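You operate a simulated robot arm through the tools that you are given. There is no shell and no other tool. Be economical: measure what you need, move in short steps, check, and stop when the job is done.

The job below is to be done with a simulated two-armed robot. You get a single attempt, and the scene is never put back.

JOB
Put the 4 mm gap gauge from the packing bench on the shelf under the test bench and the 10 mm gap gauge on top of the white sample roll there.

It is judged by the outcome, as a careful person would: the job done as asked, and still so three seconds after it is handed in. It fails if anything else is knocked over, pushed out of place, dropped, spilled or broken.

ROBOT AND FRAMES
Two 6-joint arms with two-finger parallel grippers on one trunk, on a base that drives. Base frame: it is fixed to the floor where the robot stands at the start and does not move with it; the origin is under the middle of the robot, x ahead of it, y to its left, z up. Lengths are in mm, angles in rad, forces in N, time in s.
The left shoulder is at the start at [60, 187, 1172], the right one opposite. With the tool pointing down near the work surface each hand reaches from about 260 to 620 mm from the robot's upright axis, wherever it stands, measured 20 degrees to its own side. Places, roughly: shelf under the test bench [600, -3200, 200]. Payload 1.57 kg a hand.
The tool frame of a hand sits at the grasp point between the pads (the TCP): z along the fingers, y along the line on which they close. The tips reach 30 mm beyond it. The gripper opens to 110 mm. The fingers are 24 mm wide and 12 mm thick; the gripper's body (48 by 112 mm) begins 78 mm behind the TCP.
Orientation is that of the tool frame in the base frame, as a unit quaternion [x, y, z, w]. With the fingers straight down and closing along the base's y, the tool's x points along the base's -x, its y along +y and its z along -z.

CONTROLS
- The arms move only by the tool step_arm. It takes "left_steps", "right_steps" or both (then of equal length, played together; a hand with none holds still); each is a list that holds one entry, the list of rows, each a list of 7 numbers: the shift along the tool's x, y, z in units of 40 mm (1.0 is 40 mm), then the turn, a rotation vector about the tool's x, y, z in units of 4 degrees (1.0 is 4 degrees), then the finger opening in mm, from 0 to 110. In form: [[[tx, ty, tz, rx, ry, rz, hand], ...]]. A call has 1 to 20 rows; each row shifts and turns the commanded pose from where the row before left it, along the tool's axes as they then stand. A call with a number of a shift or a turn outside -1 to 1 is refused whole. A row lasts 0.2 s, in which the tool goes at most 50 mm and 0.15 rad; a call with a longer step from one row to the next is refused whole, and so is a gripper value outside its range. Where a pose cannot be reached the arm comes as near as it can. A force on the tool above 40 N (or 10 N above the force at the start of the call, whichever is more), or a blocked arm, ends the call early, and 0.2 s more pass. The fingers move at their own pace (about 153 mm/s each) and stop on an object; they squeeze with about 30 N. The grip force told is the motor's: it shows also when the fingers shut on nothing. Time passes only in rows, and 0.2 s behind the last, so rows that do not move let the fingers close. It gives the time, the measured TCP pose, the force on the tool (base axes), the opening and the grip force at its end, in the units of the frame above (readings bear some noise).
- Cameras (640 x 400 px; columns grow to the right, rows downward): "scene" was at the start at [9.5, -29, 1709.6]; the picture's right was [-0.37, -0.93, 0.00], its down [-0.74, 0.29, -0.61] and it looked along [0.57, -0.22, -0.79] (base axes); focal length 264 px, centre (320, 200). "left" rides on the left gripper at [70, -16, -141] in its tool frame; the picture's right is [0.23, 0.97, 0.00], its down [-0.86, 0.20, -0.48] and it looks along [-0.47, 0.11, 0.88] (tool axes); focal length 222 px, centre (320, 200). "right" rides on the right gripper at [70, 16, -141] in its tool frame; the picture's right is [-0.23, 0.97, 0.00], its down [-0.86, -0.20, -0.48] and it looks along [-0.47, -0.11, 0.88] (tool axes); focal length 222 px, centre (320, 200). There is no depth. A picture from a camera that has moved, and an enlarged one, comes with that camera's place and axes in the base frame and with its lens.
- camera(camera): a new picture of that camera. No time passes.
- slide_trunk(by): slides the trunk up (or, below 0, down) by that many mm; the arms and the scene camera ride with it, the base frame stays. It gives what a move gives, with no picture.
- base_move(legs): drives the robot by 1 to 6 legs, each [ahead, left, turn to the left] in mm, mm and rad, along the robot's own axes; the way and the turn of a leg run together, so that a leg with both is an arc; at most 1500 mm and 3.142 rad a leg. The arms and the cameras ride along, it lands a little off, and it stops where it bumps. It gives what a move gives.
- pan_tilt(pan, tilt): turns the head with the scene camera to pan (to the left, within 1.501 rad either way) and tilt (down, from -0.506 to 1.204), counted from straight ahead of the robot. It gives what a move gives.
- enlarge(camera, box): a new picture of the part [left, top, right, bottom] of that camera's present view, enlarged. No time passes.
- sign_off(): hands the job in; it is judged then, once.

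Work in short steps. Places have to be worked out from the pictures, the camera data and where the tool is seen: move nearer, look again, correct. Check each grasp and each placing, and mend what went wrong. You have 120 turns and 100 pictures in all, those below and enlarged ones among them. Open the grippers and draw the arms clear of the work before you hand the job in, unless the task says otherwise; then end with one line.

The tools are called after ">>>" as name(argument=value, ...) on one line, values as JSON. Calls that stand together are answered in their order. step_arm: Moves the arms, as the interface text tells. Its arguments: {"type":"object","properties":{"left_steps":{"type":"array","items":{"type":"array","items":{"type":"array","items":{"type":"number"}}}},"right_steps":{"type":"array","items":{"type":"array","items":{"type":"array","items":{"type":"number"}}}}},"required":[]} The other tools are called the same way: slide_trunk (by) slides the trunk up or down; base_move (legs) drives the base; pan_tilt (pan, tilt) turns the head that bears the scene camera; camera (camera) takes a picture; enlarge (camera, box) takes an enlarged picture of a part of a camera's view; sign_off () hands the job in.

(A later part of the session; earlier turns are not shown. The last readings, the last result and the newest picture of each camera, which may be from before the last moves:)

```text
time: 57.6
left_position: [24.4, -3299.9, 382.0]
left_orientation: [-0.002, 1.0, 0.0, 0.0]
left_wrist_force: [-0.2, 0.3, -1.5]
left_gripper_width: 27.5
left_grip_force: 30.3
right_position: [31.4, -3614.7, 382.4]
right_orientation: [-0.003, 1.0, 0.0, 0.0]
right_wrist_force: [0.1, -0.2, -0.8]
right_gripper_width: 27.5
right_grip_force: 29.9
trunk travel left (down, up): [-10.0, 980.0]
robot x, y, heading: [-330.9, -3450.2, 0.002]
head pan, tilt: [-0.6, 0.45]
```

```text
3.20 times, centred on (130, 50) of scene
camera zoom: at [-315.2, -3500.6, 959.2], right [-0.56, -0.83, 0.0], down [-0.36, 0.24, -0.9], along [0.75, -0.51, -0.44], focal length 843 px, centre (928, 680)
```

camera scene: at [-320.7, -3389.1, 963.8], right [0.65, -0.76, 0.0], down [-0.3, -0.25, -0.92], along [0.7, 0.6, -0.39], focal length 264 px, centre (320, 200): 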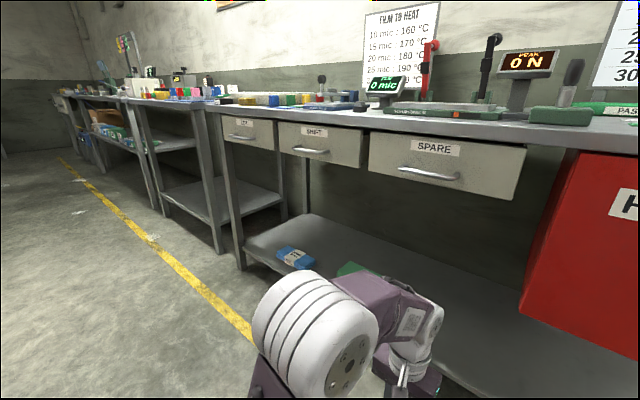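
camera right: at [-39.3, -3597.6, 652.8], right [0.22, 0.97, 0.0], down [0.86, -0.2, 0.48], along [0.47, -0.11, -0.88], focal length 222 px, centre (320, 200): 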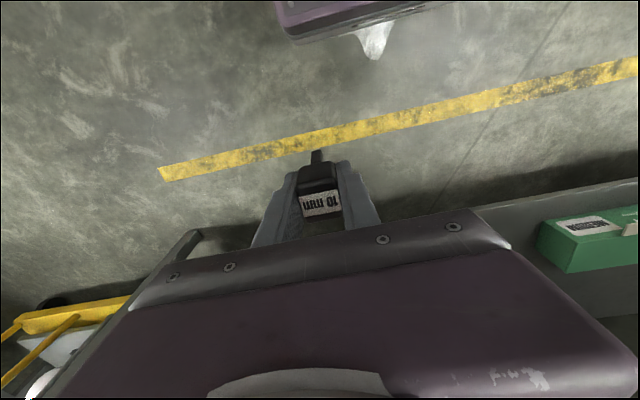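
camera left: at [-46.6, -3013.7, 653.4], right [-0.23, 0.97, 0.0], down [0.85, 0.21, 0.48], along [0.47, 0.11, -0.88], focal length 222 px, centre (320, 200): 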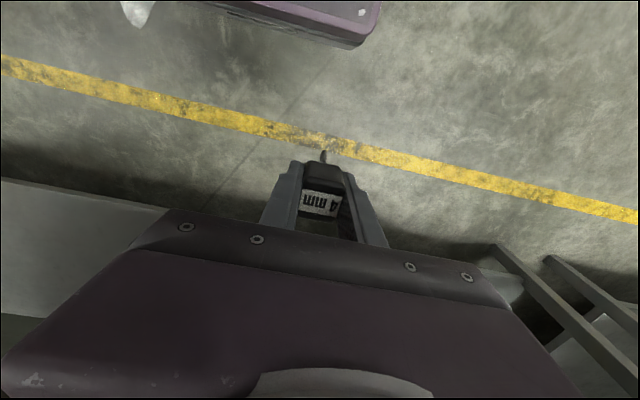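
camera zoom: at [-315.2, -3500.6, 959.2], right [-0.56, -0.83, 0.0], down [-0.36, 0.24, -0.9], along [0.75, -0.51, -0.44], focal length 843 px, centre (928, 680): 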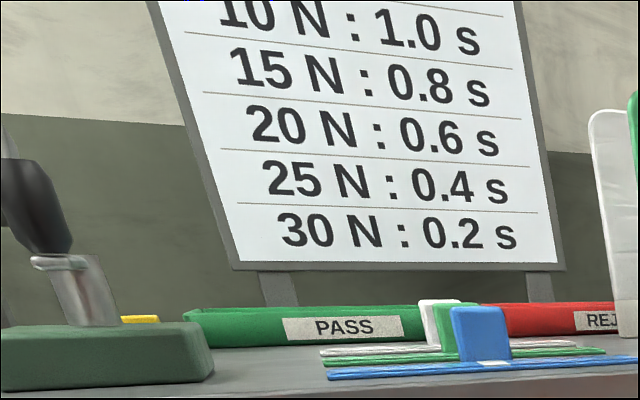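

The cart roll is a LOT stock roll, so the white sample roll is the small one standing on the packing bench (the place the gauges come from); I'll deliver the 4 mm gauge here first. I move to face the empty shelf spot near y≈-3130, lower the left hand a bit and pull the right hand back.

>>> base_move(legs=[[0, 175, 0], [190, 0, 0]])

>>> step_arm(left_steps=[[[0, 0, 0.6, 0, 0, 0, 10], [0, 0, 0.6, 0, 0, 0, 10], [0, 0, 0.4, 0, 0, 0, 10], [0, 0, 0, 0, 0, 0, 10]]], right_steps=[[[0.6, 0, 0, 0, 0, 0, 10], [0.6, 0, 0, 0, 0, 0, 10], [0.4, 0, 0, 0, 0, 0, 10], [0, 0, 0, 0, 0, 0, 10]]])

>>> pan_tilt(pan=0.15, tilt=0.65)

>>> camera(camera="scene")

>>> camera(camera="left")

```text
time: 60.3
left_position: [215.2, -3122.2, 381.6]
left_orientation: [-0.004, 1.0, 0.0, 0.0]
left_wrist_force: [0.3, 0.2, -0.9]
left_gripper_width: 27.4
left_grip_force: 30.1
right_position: [220.8, -3437.7, 382.3]
right_orientation: [-0.003, 1.0, 0.0, 0.0]
right_wrist_force: [-0.4, -0.4, -0.4]
right_gripper_width: 27.3
right_grip_force: 29.5
trunk travel left (down, up): [-10.0, 980.0]
robot x, y, heading: [-143.6, -3272.8, 0.011]
head pan, tilt: [-0.6, 0.45]
```

```text
time: 61.3
left_position: [214.7, -3121.9, 317.4]
left_orientation: [-0.004, 1.0, 0.0, 0.0]
left_wrist_force: [-0.7, 1.3, -1.4]
left_gripper_width: 27.5
left_grip_force: 30.2
right_position: [158.1, -3437.4, 379.9]
right_orientation: [-0.003, 1.0, -0.001, 0.0]
right_wrist_force: [0.3, 0.3, -0.9]
right_gripper_width: 27.5
right_grip_force: 30.0
trunk travel left (down, up): [-10.0, 980.0]
robot x, y, heading: [-137.8, -3269.4, 0.006]
head pan, tilt: [-0.6, 0.45]
```

```text
time: 62.4
left_position: [214.3, -3122.4, 317.9]
left_orientation: [-0.003, 1.0, 0.0, 0.0]
left_wrist_force: [-0.3, -0.9, -1.3]
left_gripper_width: 27.7
left_grip_force: 29.7
right_position: [159.1, -3438.2, 381.7]
right_orientation: [-0.004, 1.0, 0.001, -0.001]
right_wrist_force: [0.0, 1.0, -1.1]
right_gripper_width: 27.6
right_grip_force: 30.0
trunk travel left (down, up): [-10.0, 980.0]
robot x, y, heading: [-140.7, -3270.6, 0.006]
head pan, tilt: [0.15, 0.649]
```

```text
64 pictures are left
camera scene: at [-114.6, -3259.6, 941.4], right [0.16, -0.99, 0.0], down [-0.6, -0.09, -0.8], along [0.79, 0.12, -0.6], focal length 264 px, centre (320, 200)
```

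scene: 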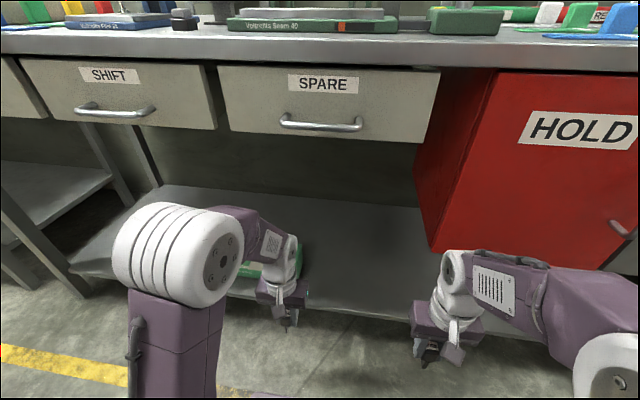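

```text
63 pictures are left
camera left: at [145.0, -3139.3, 458.9], right [-0.23, 0.97, 0.0], down [0.85, 0.21, 0.48], along [0.47, 0.11, -0.88], focal length 222 px, centre (320, 200)
```

left: 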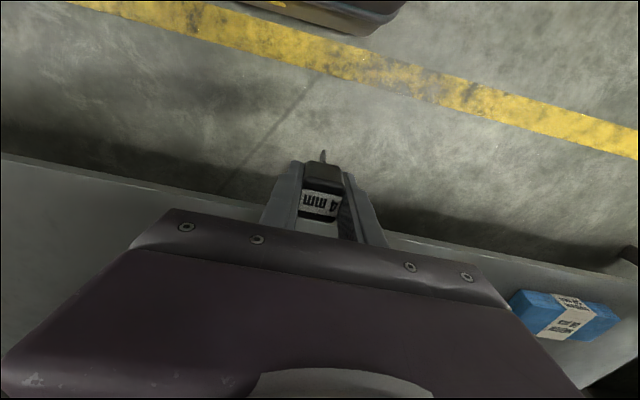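

The green packet's right edge is near y≈-3100, so I aim the gauge at y≈-3205, x≈410. I move the left hand forward over the shelf at TCP z≈317.

>>> step_arm(left_steps=[[[0, -0.7, 0, 0, 0, 0, 10], [0, -0.7, 0, 0, 0, 0, 10], [-0.7, -0.7, 0, 0, 0, 0, 10], [-0.85, 0, 0, 0, 0, 0, 10], [-0.85, 0, 0, 0, 0, 0, 10], [-0.85, 0, 0, 0, 0, 0, 10], [-0.85, 0, 0, 0, 0, 0, 10], [-0.8, 0, 0, 0, 0, 0, 10], [0, 0, 0, 0, 0, 0, 10]]])

>>> camera(camera="scene")

>>> camera(camera="left")

```text
time: 64.4
left_position: [411.1, -3203.8, 317.7]
left_orientation: [-0.003, 1.0, 0.0, 0.0]
left_wrist_force: [0.3, 0.3, -0.8]
left_gripper_width: 27.3
left_grip_force: 29.6
right_position: [158.4, -3438.8, 382.1]
right_orientation: [-0.004, 1.0, -0.001, 0.0]
right_wrist_force: [1.0, 0.4, -0.6]
right_gripper_width: 27.5
right_grip_force: 29.8
trunk travel left (down, up): [-10.0, 980.0]
robot x, y, heading: [-139.1, -3270.4, 0.009]
head pan, tilt: [0.15, 0.649]
```

```text
62 pictures are left
camera scene: at [-114.5, -3259.6, 941.3], right [0.16, -0.99, 0.0], down [-0.6, -0.09, -0.8], along [0.79, 0.12, -0.6], focal length 264 px, centre (320, 200)
```

scene: 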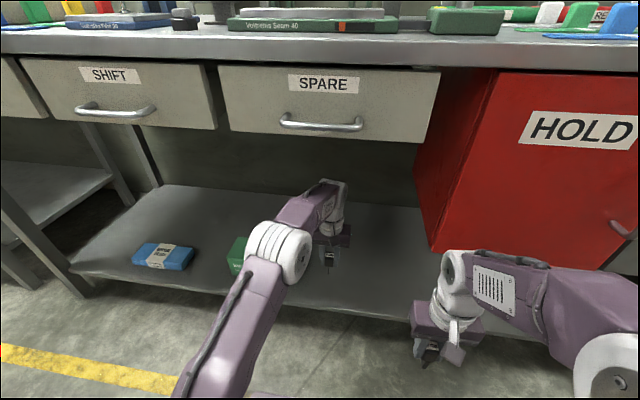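

```text
61 pictures are left
camera left: at [342.4, -3221.5, 458.9], right [-0.23, 0.97, 0.0], down [0.85, 0.2, 0.48], along [0.46, 0.11, -0.88], focal length 222 px, centre (320, 200)
```

left: 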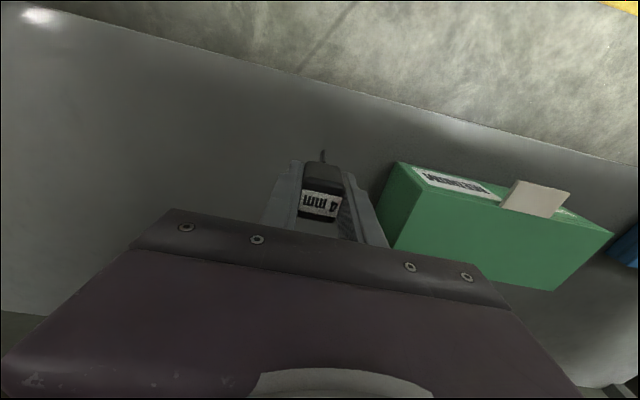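

The hand is over clear shelf right of the green packet. I move 25 mm deeper, lower to about 272, then check before feeling for contact.

>>> step_arm(left_steps=[[[-0.6, 0, 0.2, 0, 0, 0, 10], [0, 0, 0.4, 0, 0, 0, 10], [0, 0, 0.3, 0, 0, 0, 10], [0, 0, 0.2, 0, 0, 0, 10], [0, 0, 0, 0, 0, 0, 10]]])

>>> enlarge(camera="scene", box=[280, 210, 400, 300])

```text
time: 65.6
left_position: [435.5, -3203.8, 273.6]
left_orientation: [-0.004, 1.0, 0.0, 0.001]
left_wrist_force: [0.5, -0.5, -1.6]
left_gripper_width: 27.5
left_grip_force: 30.1
right_position: [157.2, -3438.4, 381.4]
right_orientation: [-0.002, 1.0, 0.0, 0.0]
right_wrist_force: [-0.9, 0.1, -0.8]
right_gripper_width: 27.3
right_grip_force: 30.2
trunk travel left (down, up): [-10.0, 980.0]
robot x, y, heading: [-138.9, -3269.8, 0.004]
head pan, tilt: [0.15, 0.649]
```

```text
4.44 times, centred on (340, 255) of scene
camera zoom: at [-114.6, -3259.6, 941.3], right [0.16, -0.99, 0.0], down [-0.6, -0.09, -0.8], along [0.79, 0.12, -0.6], focal length 1171 px, centre (231, -44)
```

zoom: 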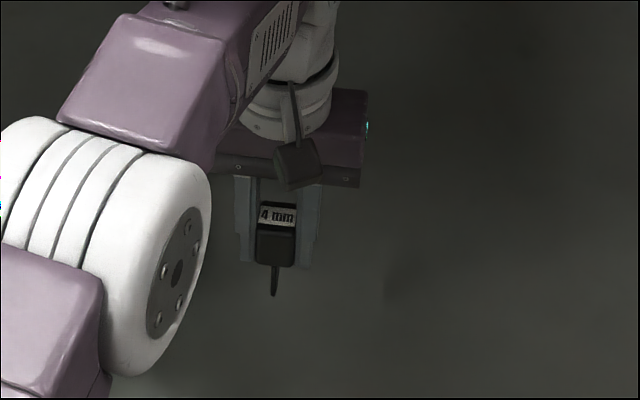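

Still free of contact. I lower in 2 mm rows to feel the shelf.

>>> step_arm(left_steps=[[[0, 0, 0.05, 0, 0, 0, 10], [0, 0, 0.05, 0, 0, 0, 10], [0, 0, 0.05, 0, 0, 0, 10], [0, 0, 0.05, 0, 0, 0, 10], [0, 0, 0, 0, 0, 0, 10]]])

>>> step_arm(left_steps=[[[0, 0, 0.05, 0, 0, 0, 10], [0, 0, 0.05, 0, 0, 0, 10], [0, 0, 0, 0, 0, 0, 10]]])

```text
time: 66.8
left_position: [435.9, -3203.7, 265.4]
left_orientation: [-0.004, 1.0, 0.0, 0.0]
left_wrist_force: [-0.5, 0.0, -0.9]
left_gripper_width: 27.1
left_grip_force: 30.2
right_position: [157.5, -3437.9, 381.7]
right_orientation: [-0.003, 1.0, 0.0, 0.0]
right_wrist_force: [-0.3, 1.2, -0.5]
right_gripper_width: 27.3
right_grip_force: 30.0
trunk travel left (down, up): [-10.0, 980.0]
robot x, y, heading: [-142.6, -3270.6, 0.008]
head pan, tilt: [0.15, 0.649]
```

```text
time: 67.6
left_position: [435.9, -3204.6, 262.5]
left_orientation: [-0.004, 1.0, 0.0, 0.0]
left_wrist_force: [0.6, 0.2, -1.0]
left_gripper_width: 27.5
left_grip_force: 29.7
right_position: [156.9, -3437.3, 382.6]
right_orientation: [-0.002, 1.0, 0.0, 0.0]
right_wrist_force: [0.0, 0.4, 0.0]
right_gripper_width: 27.4
right_grip_force: 30.2
trunk travel left (down, up): [-10.0, 980.0]
robot x, y, heading: [-139.1, -3266.9, 0.009]
head pan, tilt: [0.15, 0.649]
```

No contact at 262; I continue in small rows.

>>> step_arm(left_steps=[[[0, 0, 0.04, 0, 0, 0, 10], [0, 0, 0.04, 0, 0, 0, 10], [0, 0, 0, 0, 0, 0, 10]]])

>>> step_arm(left_steps=[[[0, 0, 0.04, 0, 0, 0, 10], [0, 0, 0.04, 0, 0, 0, 10], [0, 0, 0, 0, 0, 0, 10]]])

>>> enlarge(camera="scene", box=[300, 230, 380, 290])

```text
time: 68.4
left_position: [435.6, -3204.0, 259.2]
left_orientation: [-0.004, 1.0, 0.0, 0.0]
left_wrist_force: [0.2, 0.6, -1.8]
left_gripper_width: 27.7
left_grip_force: 30.1
right_position: [156.9, -3437.6, 382.6]
right_orientation: [-0.004, 1.0, 0.001, 0.0]
right_wrist_force: [-0.5, -0.3, -1.0]
right_gripper_width: 27.6
right_grip_force: 30.2
trunk travel left (down, up): [-10.0, 980.0]
robot x, y, heading: [-138.7, -3269.1, 0.006]
head pan, tilt: [0.15, 0.649]
```

```text
time: 69.2
left_position: [435.4, -3203.2, 255.9]
left_orientation: [-0.003, 1.0, 0.0, 0.0]
left_wrist_force: [-0.3, -0.1, 0.3]
left_gripper_width: 27.4
left_grip_force: 29.7
right_position: [157.8, -3438.3, 381.9]
right_orientation: [-0.004, 1.0, 0.0, 0.0]
right_wrist_force: [-1.0, -0.5, -0.7]
right_gripper_width: 27.4
right_grip_force: 30.7
trunk travel left (down, up): [-10.0, 980.0]
robot x, y, heading: [-144.9, -3270.5, 0.01]
head pan, tilt: [0.15, 0.649]
```

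```text
6.67 times, centred on (340, 260) of scene
camera zoom: at [-114.6, -3259.6, 941.3], right [0.16, -0.99, 0.0], down [-0.6, -0.09, -0.8], along [0.79, 0.12, -0.6], focal length 1757 px, centre (187, -200)
```

zoom: 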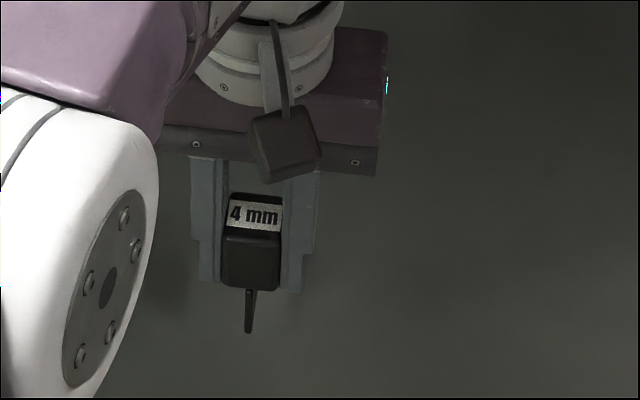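

No clear contact yet at 256; going on.

>>> step_arm(left_steps=[[[0, 0, 0.04, 0, 0, 0, 10], [0, 0, 0.04, 0, 0, 0, 10], [0, 0, 0, 0, 0, 0, 10]]])

>>> step_arm(left_steps=[[[0, 0, 0.04, 0, 0, 0, 10], [0, 0, 0.04, 0, 0, 0, 10], [0, 0, 0, 0, 0, 0, 10]]])

```text
time: 70.0
left_position: [435.8, -3204.3, 253.1]
left_orientation: [-0.004, 1.0, 0.0, 0.0]
left_wrist_force: [-0.9, 1.2, -0.6]
left_gripper_width: 27.3
left_grip_force: 30.3
right_position: [157.4, -3438.1, 382.2]
right_orientation: [-0.004, 1.0, 0.0, 0.0]
right_wrist_force: [-0.3, 0.0, -0.7]
right_gripper_width: 27.5
right_grip_force: 30.4
trunk travel left (down, up): [-10.0, 980.0]
robot x, y, heading: [-138.9, -3272.2, 0.003]
head pan, tilt: [0.15, 0.649]
```

```text
time: 70.8
left_position: [435.1, -3203.8, 249.1]
left_orientation: [-0.004, 1.0, 0.0, 0.0]
left_wrist_force: [0.3, 0.5, -0.7]
left_gripper_width: 27.5
left_grip_force: 29.9
right_position: [157.4, -3439.4, 382.0]
right_orientation: [-0.004, 1.0, 0.0, 0.001]
right_wrist_force: [0.1, -0.6, -0.3]
right_gripper_width: 27.5
right_grip_force: 30.2
trunk travel left (down, up): [-10.0, 980.0]
robot x, y, heading: [-143.3, -3271.5, 0.004]
head pan, tilt: [0.15, 0.649]
```

Still free; continue downward with a few more rows per call.

>>> step_arm(left_steps=[[[0, 0, 0.05, 0, 0, 0, 10], [0, 0, 0.05, 0, 0, 0, 10], [0, 0, 0, 0, 0, 0, 10]]])

>>> step_arm(left_steps=[[[0, 0, 0.05, 0, 0, 0, 10], [0, 0, 0.05, 0, 0, 0, 10], [0, 0, 0, 0, 0, 0, 10]]])

>>> camera(camera="left")

```text
time: 71.6
left_position: [436.0, -3203.8, 244.9]
left_orientation: [-0.003, 1.0, 0.0, 0.0]
left_wrist_force: [-0.6, -0.7, -1.3]
left_gripper_width: 27.4
left_grip_force: 30.1
right_position: [157.8, -3439.2, 381.8]
right_orientation: [-0.003, 1.0, 0.0, 0.0]
right_wrist_force: [0.2, -0.7, -0.2]
right_gripper_width: 27.3
right_grip_force: 30.0
trunk travel left (down, up): [-10.0, 980.0]
robot x, y, heading: [-141.8, -3271.1, 0.007]
head pan, tilt: [0.15, 0.649]
```

```text
time: 72.4
left_position: [436.1, -3203.9, 239.8]
left_orientation: [-0.004, 1.0, 0.001, 0.001]
left_wrist_force: [-1.0, -0.8, -0.3]
left_gripper_width: 27.4
left_grip_force: 30.2
right_position: [157.8, -3437.8, 381.8]
right_orientation: [-0.003, 1.0, 0.0, 0.0]
right_wrist_force: [-0.1, -0.3, -0.3]
right_gripper_width: 27.3
right_grip_force: 29.9
trunk travel left (down, up): [-10.0, 980.0]
robot x, y, heading: [-138.4, -3271.1, 0.007]
head pan, tilt: [0.15, 0.649]
```

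```text
58 pictures are left
camera left: at [365.9, -3221.6, 382.6], right [-0.23, 0.97, 0.0], down [0.85, 0.21, 0.48], along [0.47, 0.11, -0.88], focal length 222 px, centre (320, 200)
```

left: 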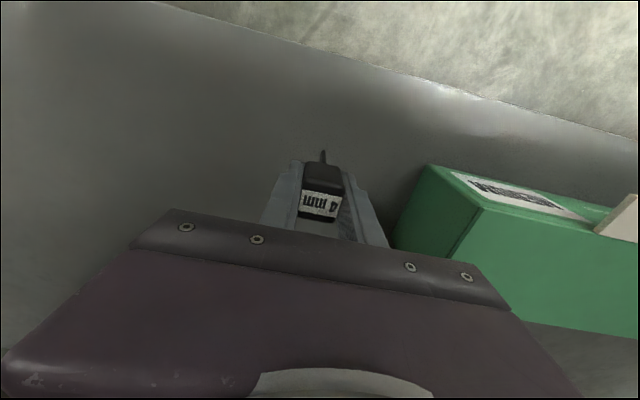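

Contact not yet reached; the edge geometry suggests the shelf is lower, about 150–185. I keep lowering gently.

>>> step_arm(left_steps=[[[0, 0, 0.06, 0, 0, 0, 10], [0, 0, 0.06, 0, 0, 0, 10], [0, 0, 0.06, 0, 0, 0, 10], [0, 0, 0, 0, 0, 0, 10]]])

>>> step_arm(left_steps=[[[0, 0, 0.06, 0, 0, 0, 10], [0, 0, 0.06, 0, 0, 0, 10], [0, 0, 0, 0, 0, 0, 10]]])

>>> enlarge(camera="left", box=[240, 100, 400, 240])

>>> enlarge(camera="scene", box=[300, 230, 380, 290])

```text
time: 73.4
left_position: [436.2, -3205.0, 233.5]
left_orientation: [-0.002, 1.0, 0.0, 0.0]
left_wrist_force: [0.6, -0.3, -0.7]
left_gripper_width: 27.3
left_grip_force: 30.3
right_position: [158.1, -3437.3, 382.0]
right_orientation: [-0.004, 1.0, 0.0, 0.0]
right_wrist_force: [-0.5, 0.3, -0.1]
right_gripper_width: 27.4
right_grip_force: 30.2
trunk travel left (down, up): [-10.0, 980.0]
robot x, y, heading: [-139.5, -3269.4, 0.011]
head pan, tilt: [0.15, 0.649]
```

```text
time: 74.2
left_position: [435.4, -3204.5, 229.9]
left_orientation: [-0.004, 1.0, 0.0, 0.0]
left_wrist_force: [-0.4, -0.1, -0.6]
left_gripper_width: 27.6
left_grip_force: 29.5
right_position: [157.3, -3438.1, 381.8]
right_orientation: [-0.003, 1.0, 0.0, 0.0]
right_wrist_force: [-0.6, 0.6, -0.6]
right_gripper_width: 27.5
right_grip_force: 30.2
trunk travel left (down, up): [-10.0, 980.0]
robot x, y, heading: [-139.8, -3270.8, 0.012]
head pan, tilt: [0.15, 0.649]
```

```text
2.86 times, centred on (320, 170) of left
camera zoom: at [365.9, -3221.6, 370.6], right [-0.23, 0.97, 0.0], down [0.85, 0.21, 0.48], along [0.47, 0.11, -0.88], focal length 635 px, centre (320, 286)
```

zoom: 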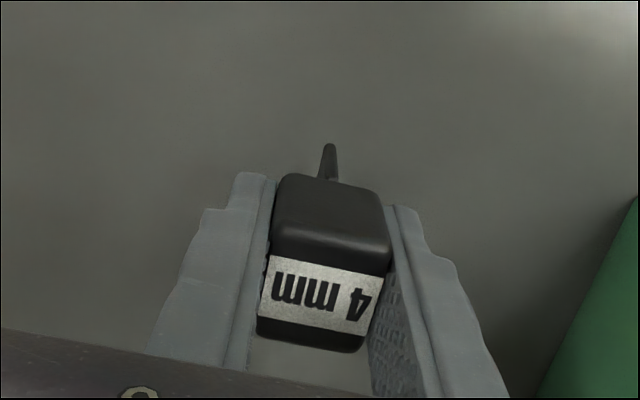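

```text
6.67 times, centred on (340, 260) of scene
camera zoom: at [-114.6, -3259.6, 941.3], right [0.16, -0.99, 0.0], down [-0.6, -0.09, -0.8], along [0.79, 0.12, -0.6], focal length 1757 px, centre (187, -200)
```

zoom: 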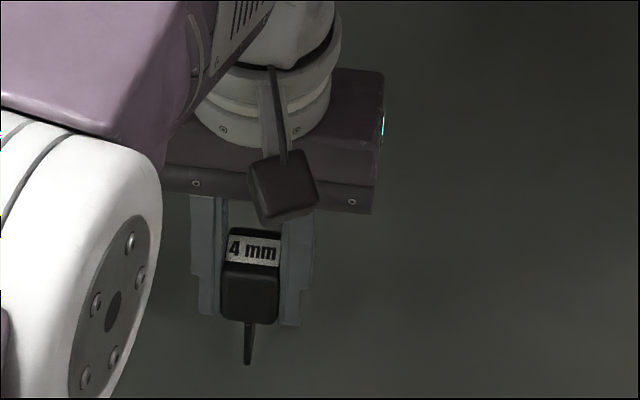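

No slip, no contact yet (blade bottom ≈168). Continue down.

>>> step_arm(left_steps=[[[0, 0, 0.06, 0, 0, 0, 10], [0, 0, 0.06, 0, 0, 0, 10], [0, 0, 0.06, 0, 0, 0, 10], [0, 0, 0, 0, 0, 0, 10]]])

>>> step_arm(left_steps=[[[0, 0, 0.06, 0, 0, 0, 10], [0, 0, 0.06, 0, 0, 0, 10], [0, 0, 0.06, 0, 0, 0, 10], [0, 0, 0, 0, 0, 0, 10]]])

>>> camera(camera="left")

```text
time: 75.2
left_position: [436.5, -3204.8, 222.8]
left_orientation: [-0.004, 1.0, 0.001, 0.0]
left_wrist_force: [-0.2, 0.6, 0.0]
left_gripper_width: 27.4
left_grip_force: 29.7
right_position: [157.2, -3436.9, 382.8]
right_orientation: [-0.003, 1.0, 0.0, 0.0]
right_wrist_force: [-0.4, -0.6, -0.7]
right_gripper_width: 27.4
right_grip_force: 30.3
trunk travel left (down, up): [-10.0, 980.0]
robot x, y, heading: [-144.0, -3271.8, 0.003]
head pan, tilt: [0.15, 0.649]
```

```text
time: 76.2
left_position: [435.3, -3204.5, 216.9]
left_orientation: [-0.003, 1.0, 0.0, 0.002]
left_wrist_force: [-4.1, 0.1, 14.7]
left_gripper_width: 27.4
left_grip_force: 29.8
right_position: [158.9, -3438.9, 383.5]
right_orientation: [-0.003, 1.0, 0.0, 0.001]
right_wrist_force: [-0.4, -0.2, -1.0]
right_gripper_width: 27.4
right_grip_force: 29.8
trunk travel left (down, up): [-10.0, 980.0]
robot x, y, heading: [-140.7, -3270.2, 0.007]
head pan, tilt: [0.15, 0.649]
```

```text
55 pictures are left
camera left: at [365.5, -3222.0, 358.2], right [-0.23, 0.97, 0.0], down [0.85, 0.21, 0.48], along [0.47, 0.11, -0.88], focal length 222 px, centre (320, 200)
```

left: 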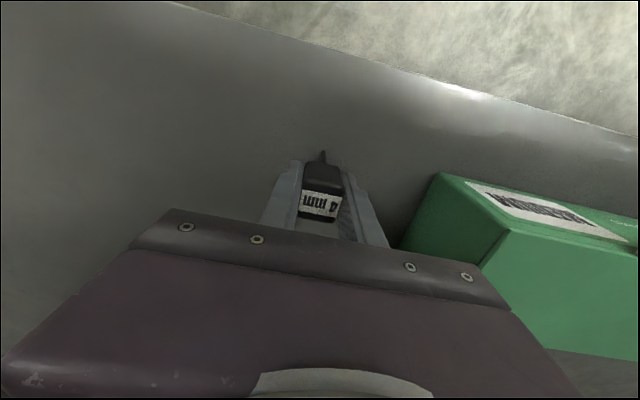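

Contact (14.7 N up) at TCP 217. I ease up a hair and open the fingers gradually, staying still.

>>> step_arm(left_steps=[[[0, 0, -0.03, 0, 0, 0, 10], [0, 0, 0, 0, 0, 0, 10], [0, 0, 0, 0, 0, 0, 26], [0, 0, 0, 0, 0, 0, 28], [0, 0, 0, 0, 0, 0, 29], [0, 0, 0, 0, 0, 0, 32], [0, 0, 0, 0, 0, 0, 36], [0, 0, 0, 0, 0, 0, 42], [0, 0, 0, 0, 0, 0, 50], [0, 0, 0, 0, 0, 0, 56], [0, 0, 0, 0, 0, 0, 56]]])

>>> enlarge(camera="left", box=[220, 100, 420, 240])

>>> enlarge(camera="scene", box=[300, 230, 380, 290])

```text
time: 78.6
left_position: [437.5, -3204.2, 216.4]
left_orientation: [-0.004, 1.0, 0.0, 0.001]
left_wrist_force: [-0.2, 0.0, -0.2]
left_gripper_width: 55.9
left_grip_force: 0.1
right_position: [158.3, -3438.0, 381.1]
right_orientation: [-0.005, 1.0, 0.0, 0.0]
right_wrist_force: [0.6, -0.7, -0.3]
right_gripper_width: 27.3
right_grip_force: 30.2
trunk travel left (down, up): [-10.0, 980.0]
robot x, y, heading: [-139.8, -3272.4, 0.009]
head pan, tilt: [0.15, 0.649]
```

```text
2.86 times, centred on (320, 170) of left
camera zoom: at [365.9, -3221.8, 357.5], right [-0.23, 0.97, 0.0], down [0.85, 0.21, 0.48], along [0.47, 0.11, -0.88], focal length 635 px, centre (320, 286)
```

zoom: 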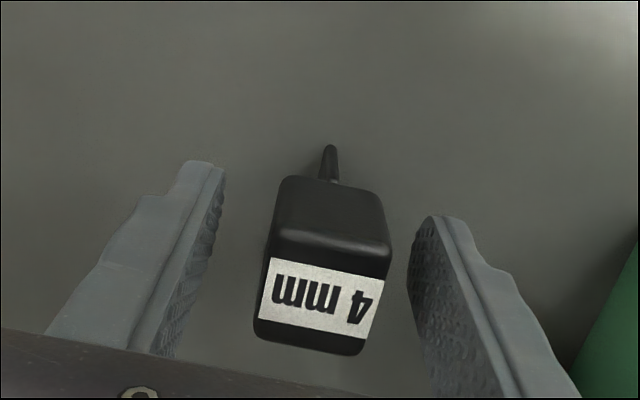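

```text
6.67 times, centred on (340, 260) of scene
camera zoom: at [-114.7, -3259.6, 941.3], right [0.16, -0.99, 0.0], down [-0.6, -0.09, -0.8], along [0.79, 0.12, -0.6], focal length 1757 px, centre (187, -200)
```

zoom: 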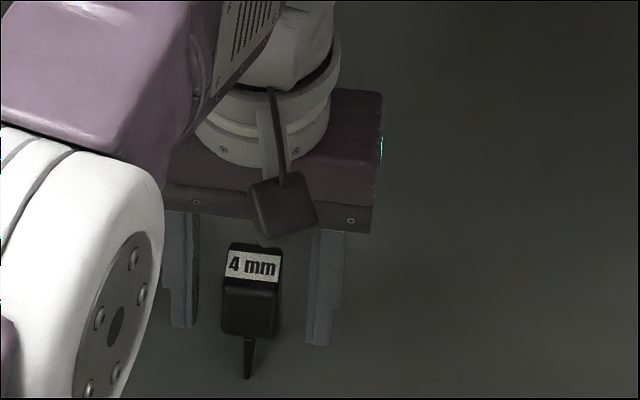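

The 4 mm gauge stands freely on the shelf. I raise the hand straight up and draw it back out.

>>> step_arm(left_steps=[[[0, 0, -0.3, 0, 0, 0, 56], [0, 0, -0.6, 0, 0, 0, 56], [0, 0, -0.8, 0, 0, 0, 56], [0, 0, -0.8, 0, 0, 0, 56], [0.5, 0, 0, 0, 0, 0, 56], [0.85, 0, 0, 0, 0, 0, 56], [0.85, 0, 0, 0, 0, 0, 56], [0.85, 0, 0, 0, 0, 0, 56], [0.85, 0.4, 0, 0, 0, 0, 56], [0.85, 0.8, 0, 0, 0, 0, 56], [0.5, 0.8, 0, 0, 0, 0, 56], [0, 0, 0, 0, 0, 0, 56]]])

>>> camera(camera="scene")

```text
time: 81.2
left_position: [226.1, -3124.9, 315.9]
left_orientation: [-0.003, 1.0, 0.0, 0.001]
left_wrist_force: [-0.4, 0.1, 0.4]
left_gripper_width: 56.2
left_grip_force: 0.0
right_position: [157.8, -3437.3, 381.5]
right_orientation: [-0.004, 1.0, 0.001, -0.001]
right_wrist_force: [-0.2, 0.7, -0.8]
right_gripper_width: 27.4
right_grip_force: 30.2
trunk travel left (down, up): [-10.0, 980.0]
robot x, y, heading: [-138.6, -3269.4, 0.008]
head pan, tilt: [0.15, 0.649]
```

```text
52 pictures are left
camera scene: at [-114.7, -3259.6, 941.3], right [0.16, -0.99, 0.0], down [-0.6, -0.09, -0.8], along [0.79, 0.12, -0.6], focal length 264 px, centre (320, 200)
```

scene: 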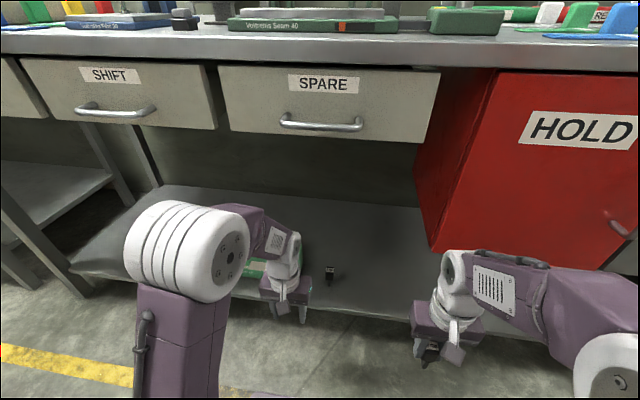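

The gauge stands on the shelf, all else untouched. I back out, raise the trunk to the original height and drive back to the packing bench.

>>> base_move(legs=[[-230, 0, 0]])

>>> enlarge(camera="scene", box=[240, 140, 400, 300])

>>> slide_trunk(by=400)

>>> slide_trunk(by=400)

>>> base_move(legs=[[0, 1000, 0], [0, 1000, 0], [0, 1150, 0]])

>>> pan_tilt(pan=-0.1, tilt=0.7)

>>> camera(camera="scene")

```text
time: 82.9
left_position: [-6.1, -3129.6, 316.1]
left_orientation: [-0.001, 1.0, 0.0, 0.0]
left_wrist_force: [-0.1, -0.2, 0.3]
left_gripper_width: 56.3
left_grip_force: 0.1
right_position: [-75.0, -3440.4, 381.5]
right_orientation: [-0.002, 1.0, 0.0, -0.001]
right_wrist_force: [-0.2, -1.2, -1.2]
right_gripper_width: 27.3
right_grip_force: 29.9
trunk travel left (down, up): [-10.0, 980.0]
robot x, y, heading: [-372.5, -3273.0, 0.004]
head pan, tilt: [0.15, 0.649]
```

```text
2.50 times, centred on (320, 220) of scene
camera zoom: at [-346.9, -3260.8, 941.3], right [0.15, -0.99, 0.0], down [-0.6, -0.09, -0.8], along [0.79, 0.12, -0.6], focal length 659 px, centre (320, 150)
```

zoom: 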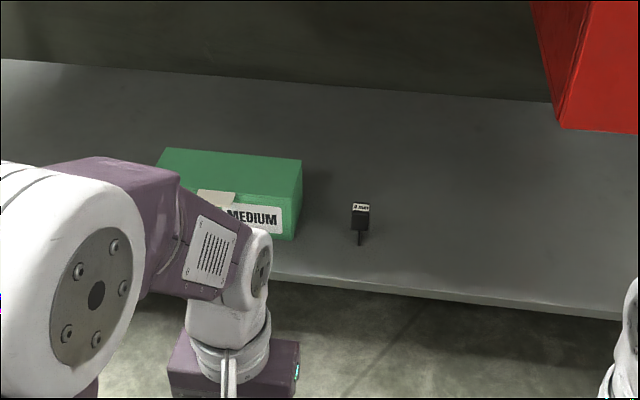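

```text
time: 86.7
left_position: [-5.4, -3128.5, 716.4]
left_orientation: [-0.002, 1.0, -0.001, 0.0]
left_wrist_force: [0.6, 1.0, 0.4]
left_gripper_width: 56.3
left_grip_force: 0.1
right_position: [-74.9, -3439.8, 781.3]
right_orientation: [-0.002, 1.0, 0.0, 0.0]
right_wrist_force: [0.1, -0.6, -0.7]
right_gripper_width: 27.3
right_grip_force: 30.5
trunk travel left (down, up): [-410.0, 580.0]
robot x, y, heading: [-371.0, -3273.4, 0.008]
head pan, tilt: [0.15, 0.649]
```

```text
time: 90.6
left_position: [-5.6, -3127.3, 1116.5]
left_orientation: [-0.002, 1.0, 0.0, 0.0]
left_wrist_force: [-0.1, -0.1, 0.1]
left_gripper_width: 56.2
left_grip_force: 0.1
right_position: [-74.7, -3440.9, 1181.5]
right_orientation: [-0.002, 1.0, 0.0, 0.0]
right_wrist_force: [-0.1, 0.5, -1.0]
right_gripper_width: 27.5
right_grip_force: 29.8
trunk travel left (down, up): [-810.0, 180.0]
robot x, y, heading: [-373.5, -3271.8, 0.003]
head pan, tilt: [0.15, 0.649]
```

```text
time: 106.0
left_position: [-39.4, 27.9, 1116.7]
left_orientation: [-0.005, 1.0, 0.0, 0.0]
left_wrist_force: [-0.2, 1.2, 0.4]
left_gripper_width: 56.2
left_grip_force: 0.0
right_position: [-106.1, -283.3, 1181.5]
right_orientation: [-0.004, 1.0, 0.0, 0.0]
right_wrist_force: [0.1, -0.7, -1.1]
right_gripper_width: 27.5
right_grip_force: 30.3
trunk travel left (down, up): [-810.0, 180.0]
robot x, y, heading: [-405.7, -118.1, 0.005]
head pan, tilt: [0.15, 0.649]
```

```text
time: 106.8
left_position: [-39.8, 29.2, 1117.1]
left_orientation: [-0.004, 1.0, 0.001, 0.0]
left_wrist_force: [-0.7, 0.3, -0.2]
left_gripper_width: 56.0
left_grip_force: 0.1
right_position: [-106.9, -283.6, 1181.4]
right_orientation: [-0.004, 1.0, 0.0, 0.0]
right_wrist_force: [-0.3, 0.2, -0.6]
right_gripper_width: 27.3
right_grip_force: 30.1
trunk travel left (down, up): [-810.0, 180.0]
robot x, y, heading: [-405.1, -114.9, 0.009]
head pan, tilt: [-0.099, 0.7]
```

```text
50 pictures are left
camera scene: at [-381.0, -126.4, 1737.0], right [-0.09, -1.0, 0.0], down [-0.64, 0.06, -0.77], along [0.76, -0.07, -0.64], focal length 264 px, centre (320, 200)
```

scene: 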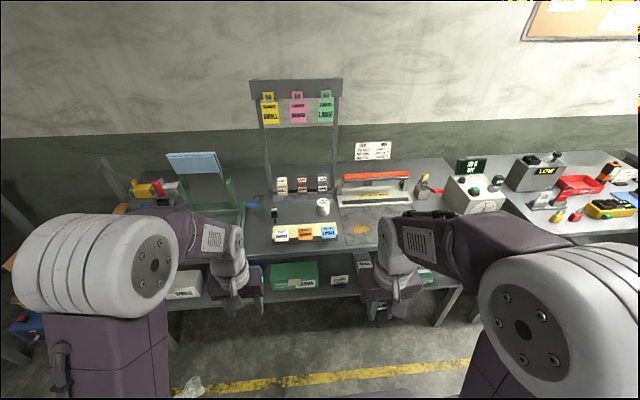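

Back at the packing bench; the small roll stands ahead near (500,-225). I raise the trunk slightly and drive forward.

>>> slide_trunk(by=50)

>>> base_move(legs=[[385, 0, 0]])

>>> pan_tilt(pan=-0.2, tilt=0.95)

>>> camera(camera="scene")

>>> camera(camera="right")

>>> camera(camera="left")

```text
time: 107.7
left_position: [-39.8, 28.9, 1167.7]
left_orientation: [-0.005, 1.0, -0.001, 0.0]
left_wrist_force: [-0.4, -0.4, -0.3]
left_gripper_width: 56.3
left_grip_force: 0.1
right_position: [-106.9, -283.1, 1232.1]
right_orientation: [-0.004, 1.0, -0.001, 0.001]
right_wrist_force: [-0.2, -0.3, -0.4]
right_gripper_width: 27.3
right_grip_force: 29.9
trunk travel left (down, up): [-860.0, 130.0]
robot x, y, heading: [-405.0, -116.4, 0.005]
head pan, tilt: [-0.099, 0.7]
```

```text
time: 110.1
left_position: [347.2, 30.7, 1167.1]
left_orientation: [-0.004, 1.0, 0.0, 0.0]
left_wrist_force: [-0.1, -0.4, -0.1]
left_gripper_width: 56.1
left_grip_force: 0.0
right_position: [279.0, -280.6, 1232.1]
right_orientation: [-0.004, 1.0, 0.0, 0.001]
right_wrist_force: [-0.1, 0.3, 0.2]
right_gripper_width: 27.5
right_grip_force: 30.5
trunk travel left (down, up): [-860.0, 130.0]
robot x, y, heading: [-14.1, -111.1, 0.008]
head pan, tilt: [-0.099, 0.7]
```

```text
time: 110.9
left_position: [349.4, 30.6, 1166.6]
left_orientation: [-0.003, 1.0, 0.001, 0.0]
left_wrist_force: [0.0, 0.5, -0.3]
left_gripper_width: 56.3
left_grip_force: 0.1
right_position: [280.6, -280.5, 1231.7]
right_orientation: [-0.003, 1.0, 0.0, 0.0]
right_wrist_force: [0.3, 0.4, -1.8]
right_gripper_width: 27.4
right_grip_force: 29.5
trunk travel left (down, up): [-860.0, 130.0]
robot x, y, heading: [-19.6, -111.3, 0.005]
head pan, tilt: [-0.201, 0.949]
```

```text
49 pictures are left
camera scene: at [-5.4, -129.8, 1767.3], right [-0.19, -0.98, 0.0], down [-0.8, 0.16, -0.58], along [0.57, -0.11, -0.81], focal length 264 px, centre (320, 200)
```

scene: 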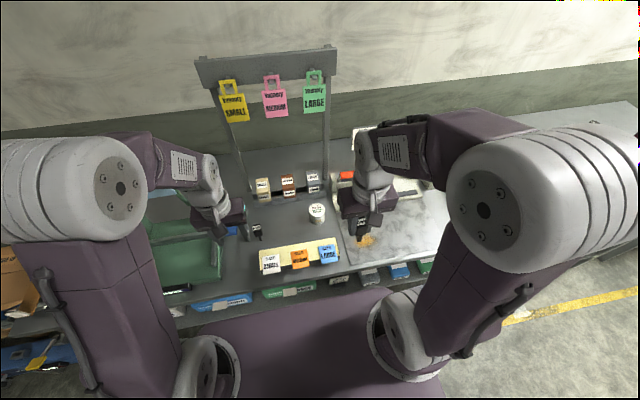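

```text
48 pictures are left
camera right: at [211.3, -264.5, 1372.3], right [0.22, 0.98, 0.0], down [0.86, -0.19, 0.48], along [0.47, -0.11, -0.88], focal length 222 px, centre (320, 200)
```

right: 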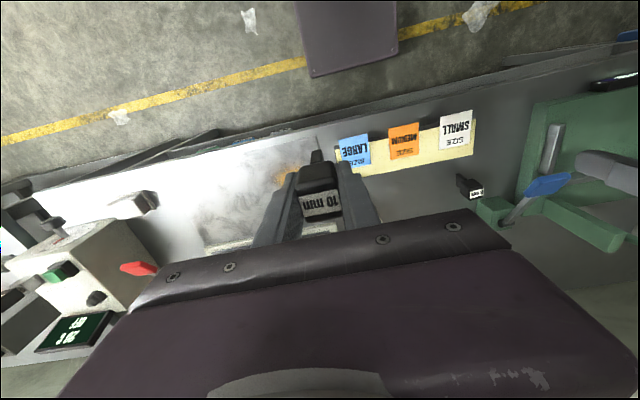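

```text
47 pictures are left
camera left: at [279.5, 13.6, 1307.5], right [-0.23, 0.97, 0.0], down [0.85, 0.21, 0.48], along [0.46, 0.11, -0.88], focal length 222 px, centre (320, 200)
```

left: 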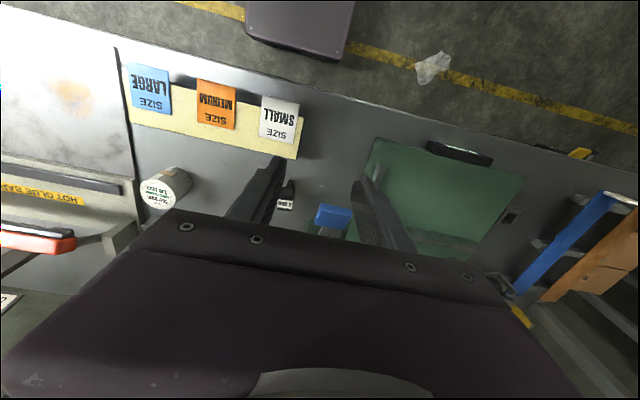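

I zoom on the roll in the scene and left views to locate its top.

>>> enlarge(camera="scene", box=[280, 180, 360, 240])

>>> enlarge(camera="left", box=[110, 140, 230, 230])

```text
6.67 times, centred on (320, 210) of scene
camera zoom: at [-5.4, -129.8, 1767.3], right [-0.19, -0.98, 0.0], down [-0.8, 0.16, -0.58], along [0.57, -0.11, -0.81], focal length 1757 px, centre (320, 133)
```

zoom: 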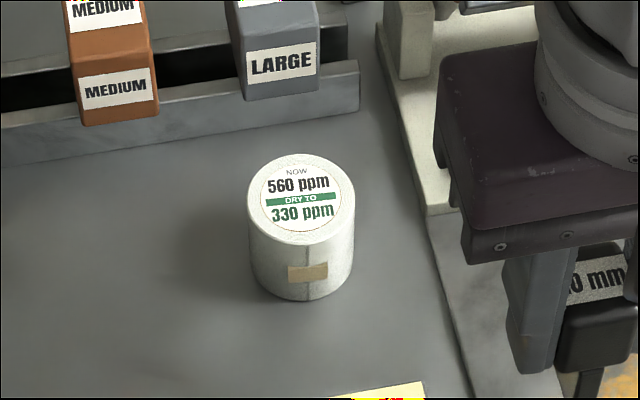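

```text
4.44 times, centred on (170, 185) of left
camera zoom: at [279.5, 13.6, 1307.5], right [-0.23, 0.97, 0.0], down [0.85, 0.21, 0.48], along [0.46, 0.11, -0.88], focal length 987 px, centre (987, 267)
```

zoom: 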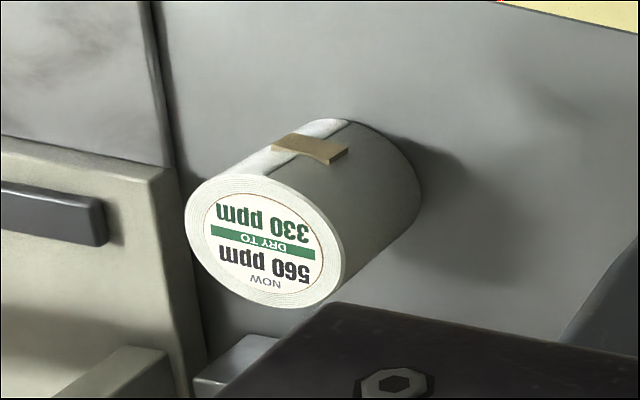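

The label confirms it's a wound roll; its top centre is at about (515,-220,964), 58 mm across. I bring the right hand over it at about z=1090.

>>> step_arm(right_steps=[[[-0.84, 0.217, 0, 0, 0, 0, 10], [-0.84, 0.217, 0, 0, 0, 0, 10], [-0.84, 0.217, 0, 0, 0, 0, 10], [-0.84, 0.217, 0, 0, 0, 0, 10], [-0.84, 0.217, 0, 0, 0, 0, 10], [-0.84, 0.217, 0, 0, 0, 0, 10], [-0.84, 0.217, 0, 0, 0, 0, 10], [0, 0, 0.9, 0, 0, 0, 10], [0, 0, 0.9, 0, 0, 0, 10], [0, 0, 0.9, 0, 0, 0, 10], [0, 0, 0.85, 0, 0, 0, 10], [0, 0, 0, 0, 0, 0, 10]]])

>>> camera(camera="right")

>>> enlarge(camera="scene", box=[260, 150, 380, 240])

>>> enlarge(camera="left", box=[110, 110, 270, 230])

```text
time: 113.5
left_position: [347.8, 31.3, 1166.6]
left_orientation: [-0.003, 1.0, 0.0, 0.0]
left_wrist_force: [-0.2, 0.9, -0.2]
left_gripper_width: 55.9
left_grip_force: 0.0
right_position: [514.9, -218.4, 1090.9]
right_orientation: [-0.003, 1.0, 0.0, 0.001]
right_wrist_force: [-0.2, 0.2, -0.5]
right_gripper_width: 27.3
right_grip_force: 30.3
trunk travel left (down, up): [-860.0, 130.0]
robot x, y, heading: [-18.3, -114.9, 0.005]
head pan, tilt: [-0.201, 0.949]
```

```text
44 pictures are left
camera right: at [445.0, -201.5, 1230.5], right [0.22, 0.98, 0.0], down [0.86, -0.19, 0.48], along [0.47, -0.11, -0.88], focal length 222 px, centre (320, 200)
```

right: 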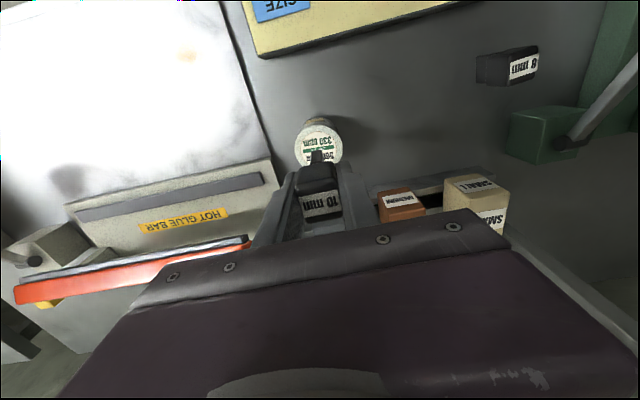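

```text
4.44 times, centred on (320, 195) of scene
camera zoom: at [-6.8, -129.9, 1767.2], right [-0.19, -0.98, 0.0], down [-0.8, 0.16, -0.58], along [0.57, -0.11, -0.81], focal length 1171 px, centre (320, 222)
```

zoom: 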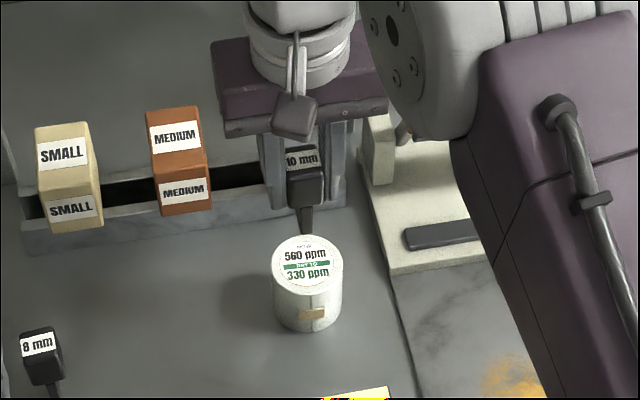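

```text
3.33 times, centred on (190, 170) of left
camera zoom: at [278.5, 13.6, 1307.8], right [-0.23, 0.97, 0.0], down [0.85, 0.21, 0.48], along [0.47, 0.11, -0.88], focal length 740 px, centre (753, 300)
```

zoom: 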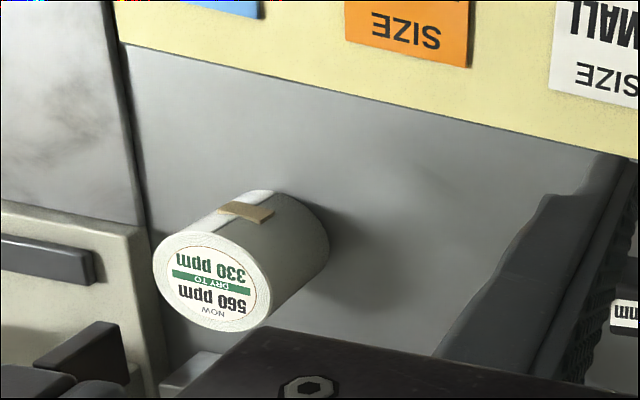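

The right camera suggests the roll's axis is a few mm nearer (x≈508). I zoom in the right camera to refine.

>>> enlarge(camera="right", box=[270, 100, 370, 170])

```text
5.71 times, centred on (320, 135) of right
camera zoom: at [445.0, -201.5, 1230.5], right [0.22, 0.98, 0.0], down [0.86, -0.19, 0.48], along [0.47, -0.11, -0.88], focal length 1269 px, centre (320, 571)
```

zoom: 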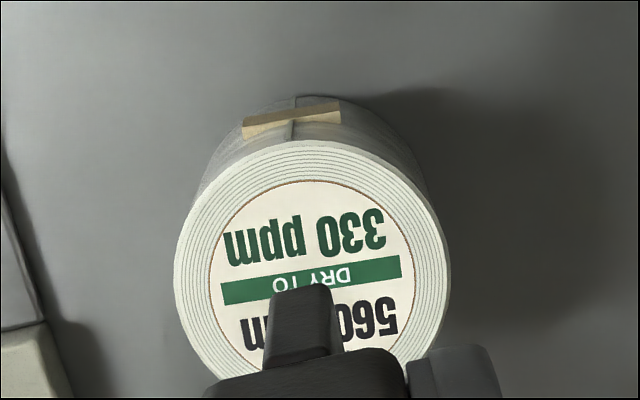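

Refined roll centre: (517.5,-221). I shift there and descend to about 1034, still above expected contact (~1024).

>>> step_arm(right_steps=[[[-0.062, -0.07, 0.3, 0, 0, 0, 10], [0, 0, 0.5, 0, 0, 0, 10], [0, 0, 0.4, 0, 0, 0, 10], [0, 0, 0.2, 0, 0, 0, 10], [0, 0, 0, 0, 0, 0, 10]]])

>>> enlarge(camera="scene", box=[280, 170, 360, 230])

>>> enlarge(camera="right", box=[270, 100, 370, 170])

```text
time: 114.7
left_position: [349.2, 30.8, 1166.4]
left_orientation: [-0.004, 1.0, 0.0, 0.0]
left_wrist_force: [0.1, 0.3, -0.1]
left_gripper_width: 55.9
left_grip_force: 0.0
right_position: [518.3, -221.4, 1033.8]
right_orientation: [-0.004, 1.0, 0.0, 0.0]
right_wrist_force: [-0.2, 0.0, -0.6]
right_gripper_width: 27.3
right_grip_force: 30.2
trunk travel left (down, up): [-860.0, 130.0]
robot x, y, heading: [-15.2, -115.0, 0.008]
head pan, tilt: [-0.201, 0.949]
```

```text
6.67 times, centred on (320, 200) of scene
camera zoom: at [-6.3, -129.8, 1767.2], right [-0.19, -0.98, 0.0], down [-0.8, 0.16, -0.58], along [0.57, -0.11, -0.81], focal length 1757 px, centre (320, 200)
```

zoom: 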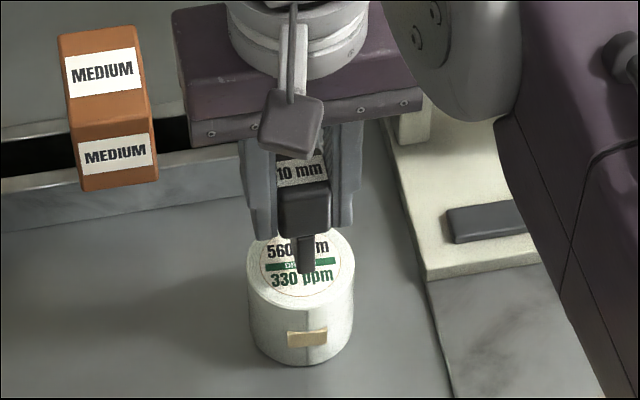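

```text
5.71 times, centred on (320, 135) of right
camera zoom: at [447.7, -204.7, 1174.2], right [0.22, 0.98, 0.0], down [0.86, -0.19, 0.48], along [0.47, -0.11, -0.88], focal length 1269 px, centre (320, 571)
```

zoom: 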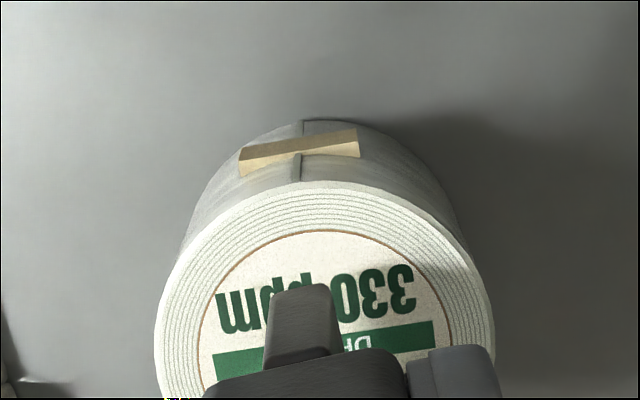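

Well aligned over the roll. I feel downward in small steps.

>>> step_arm(right_steps=[[[0, 0, 0.05, 0, 0, 0, 10], [0, 0, 0.05, 0, 0, 0, 10], [0, 0, 0.05, 0, 0, 0, 10], [0, 0, 0, 0, 0, 0, 10]]])

>>> step_arm(right_steps=[[[0, 0, 0.04, 0, 0, 0, 10], [0, 0, 0, 0, 0, 0, 10]]])

>>> enlarge(camera="scene", box=[280, 170, 360, 230])

```text
time: 115.7
left_position: [349.1, 30.8, 1164.8]
left_orientation: [-0.004, 1.0, 0.0, 0.0]
left_wrist_force: [-0.1, -0.2, 0.9]
left_gripper_width: 55.7
left_grip_force: 0.0
right_position: [518.2, -221.0, 1028.5]
right_orientation: [-0.003, 1.0, 0.0, -0.001]
right_wrist_force: [-1.2, 0.9, -0.3]
right_gripper_width: 27.5
right_grip_force: 29.9
trunk travel left (down, up): [-860.0, 130.0]
robot x, y, heading: [-16.6, -116.5, 0.01]
head pan, tilt: [-0.201, 0.949]
```

```text
time: 116.3
left_position: [349.6, 29.5, 1165.9]
left_orientation: [-0.003, 1.0, 0.0, 0.001]
left_wrist_force: [0.1, -0.3, -0.7]
left_gripper_width: 55.8
left_grip_force: 0.1
right_position: [519.0, -221.0, 1025.9]
right_orientation: [-0.004, 1.0, 0.0, 0.001]
right_wrist_force: [0.1, -0.5, -0.6]
right_gripper_width: 27.3
right_grip_force: 30.3
trunk travel left (down, up): [-860.0, 130.0]
robot x, y, heading: [-16.5, -113.4, 0.008]
head pan, tilt: [-0.201, 0.949]
```

```text
6.67 times, centred on (320, 200) of scene
camera zoom: at [-6.1, -129.8, 1767.2], right [-0.19, -0.98, 0.0], down [-0.8, 0.16, -0.58], along [0.57, -0.11, -0.81], focal length 1757 px, centre (320, 200)
```

zoom: 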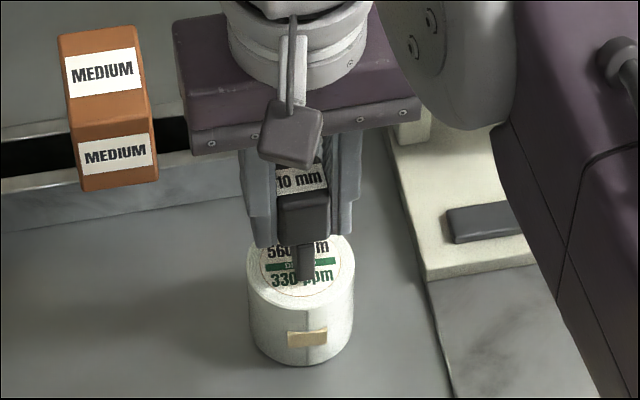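

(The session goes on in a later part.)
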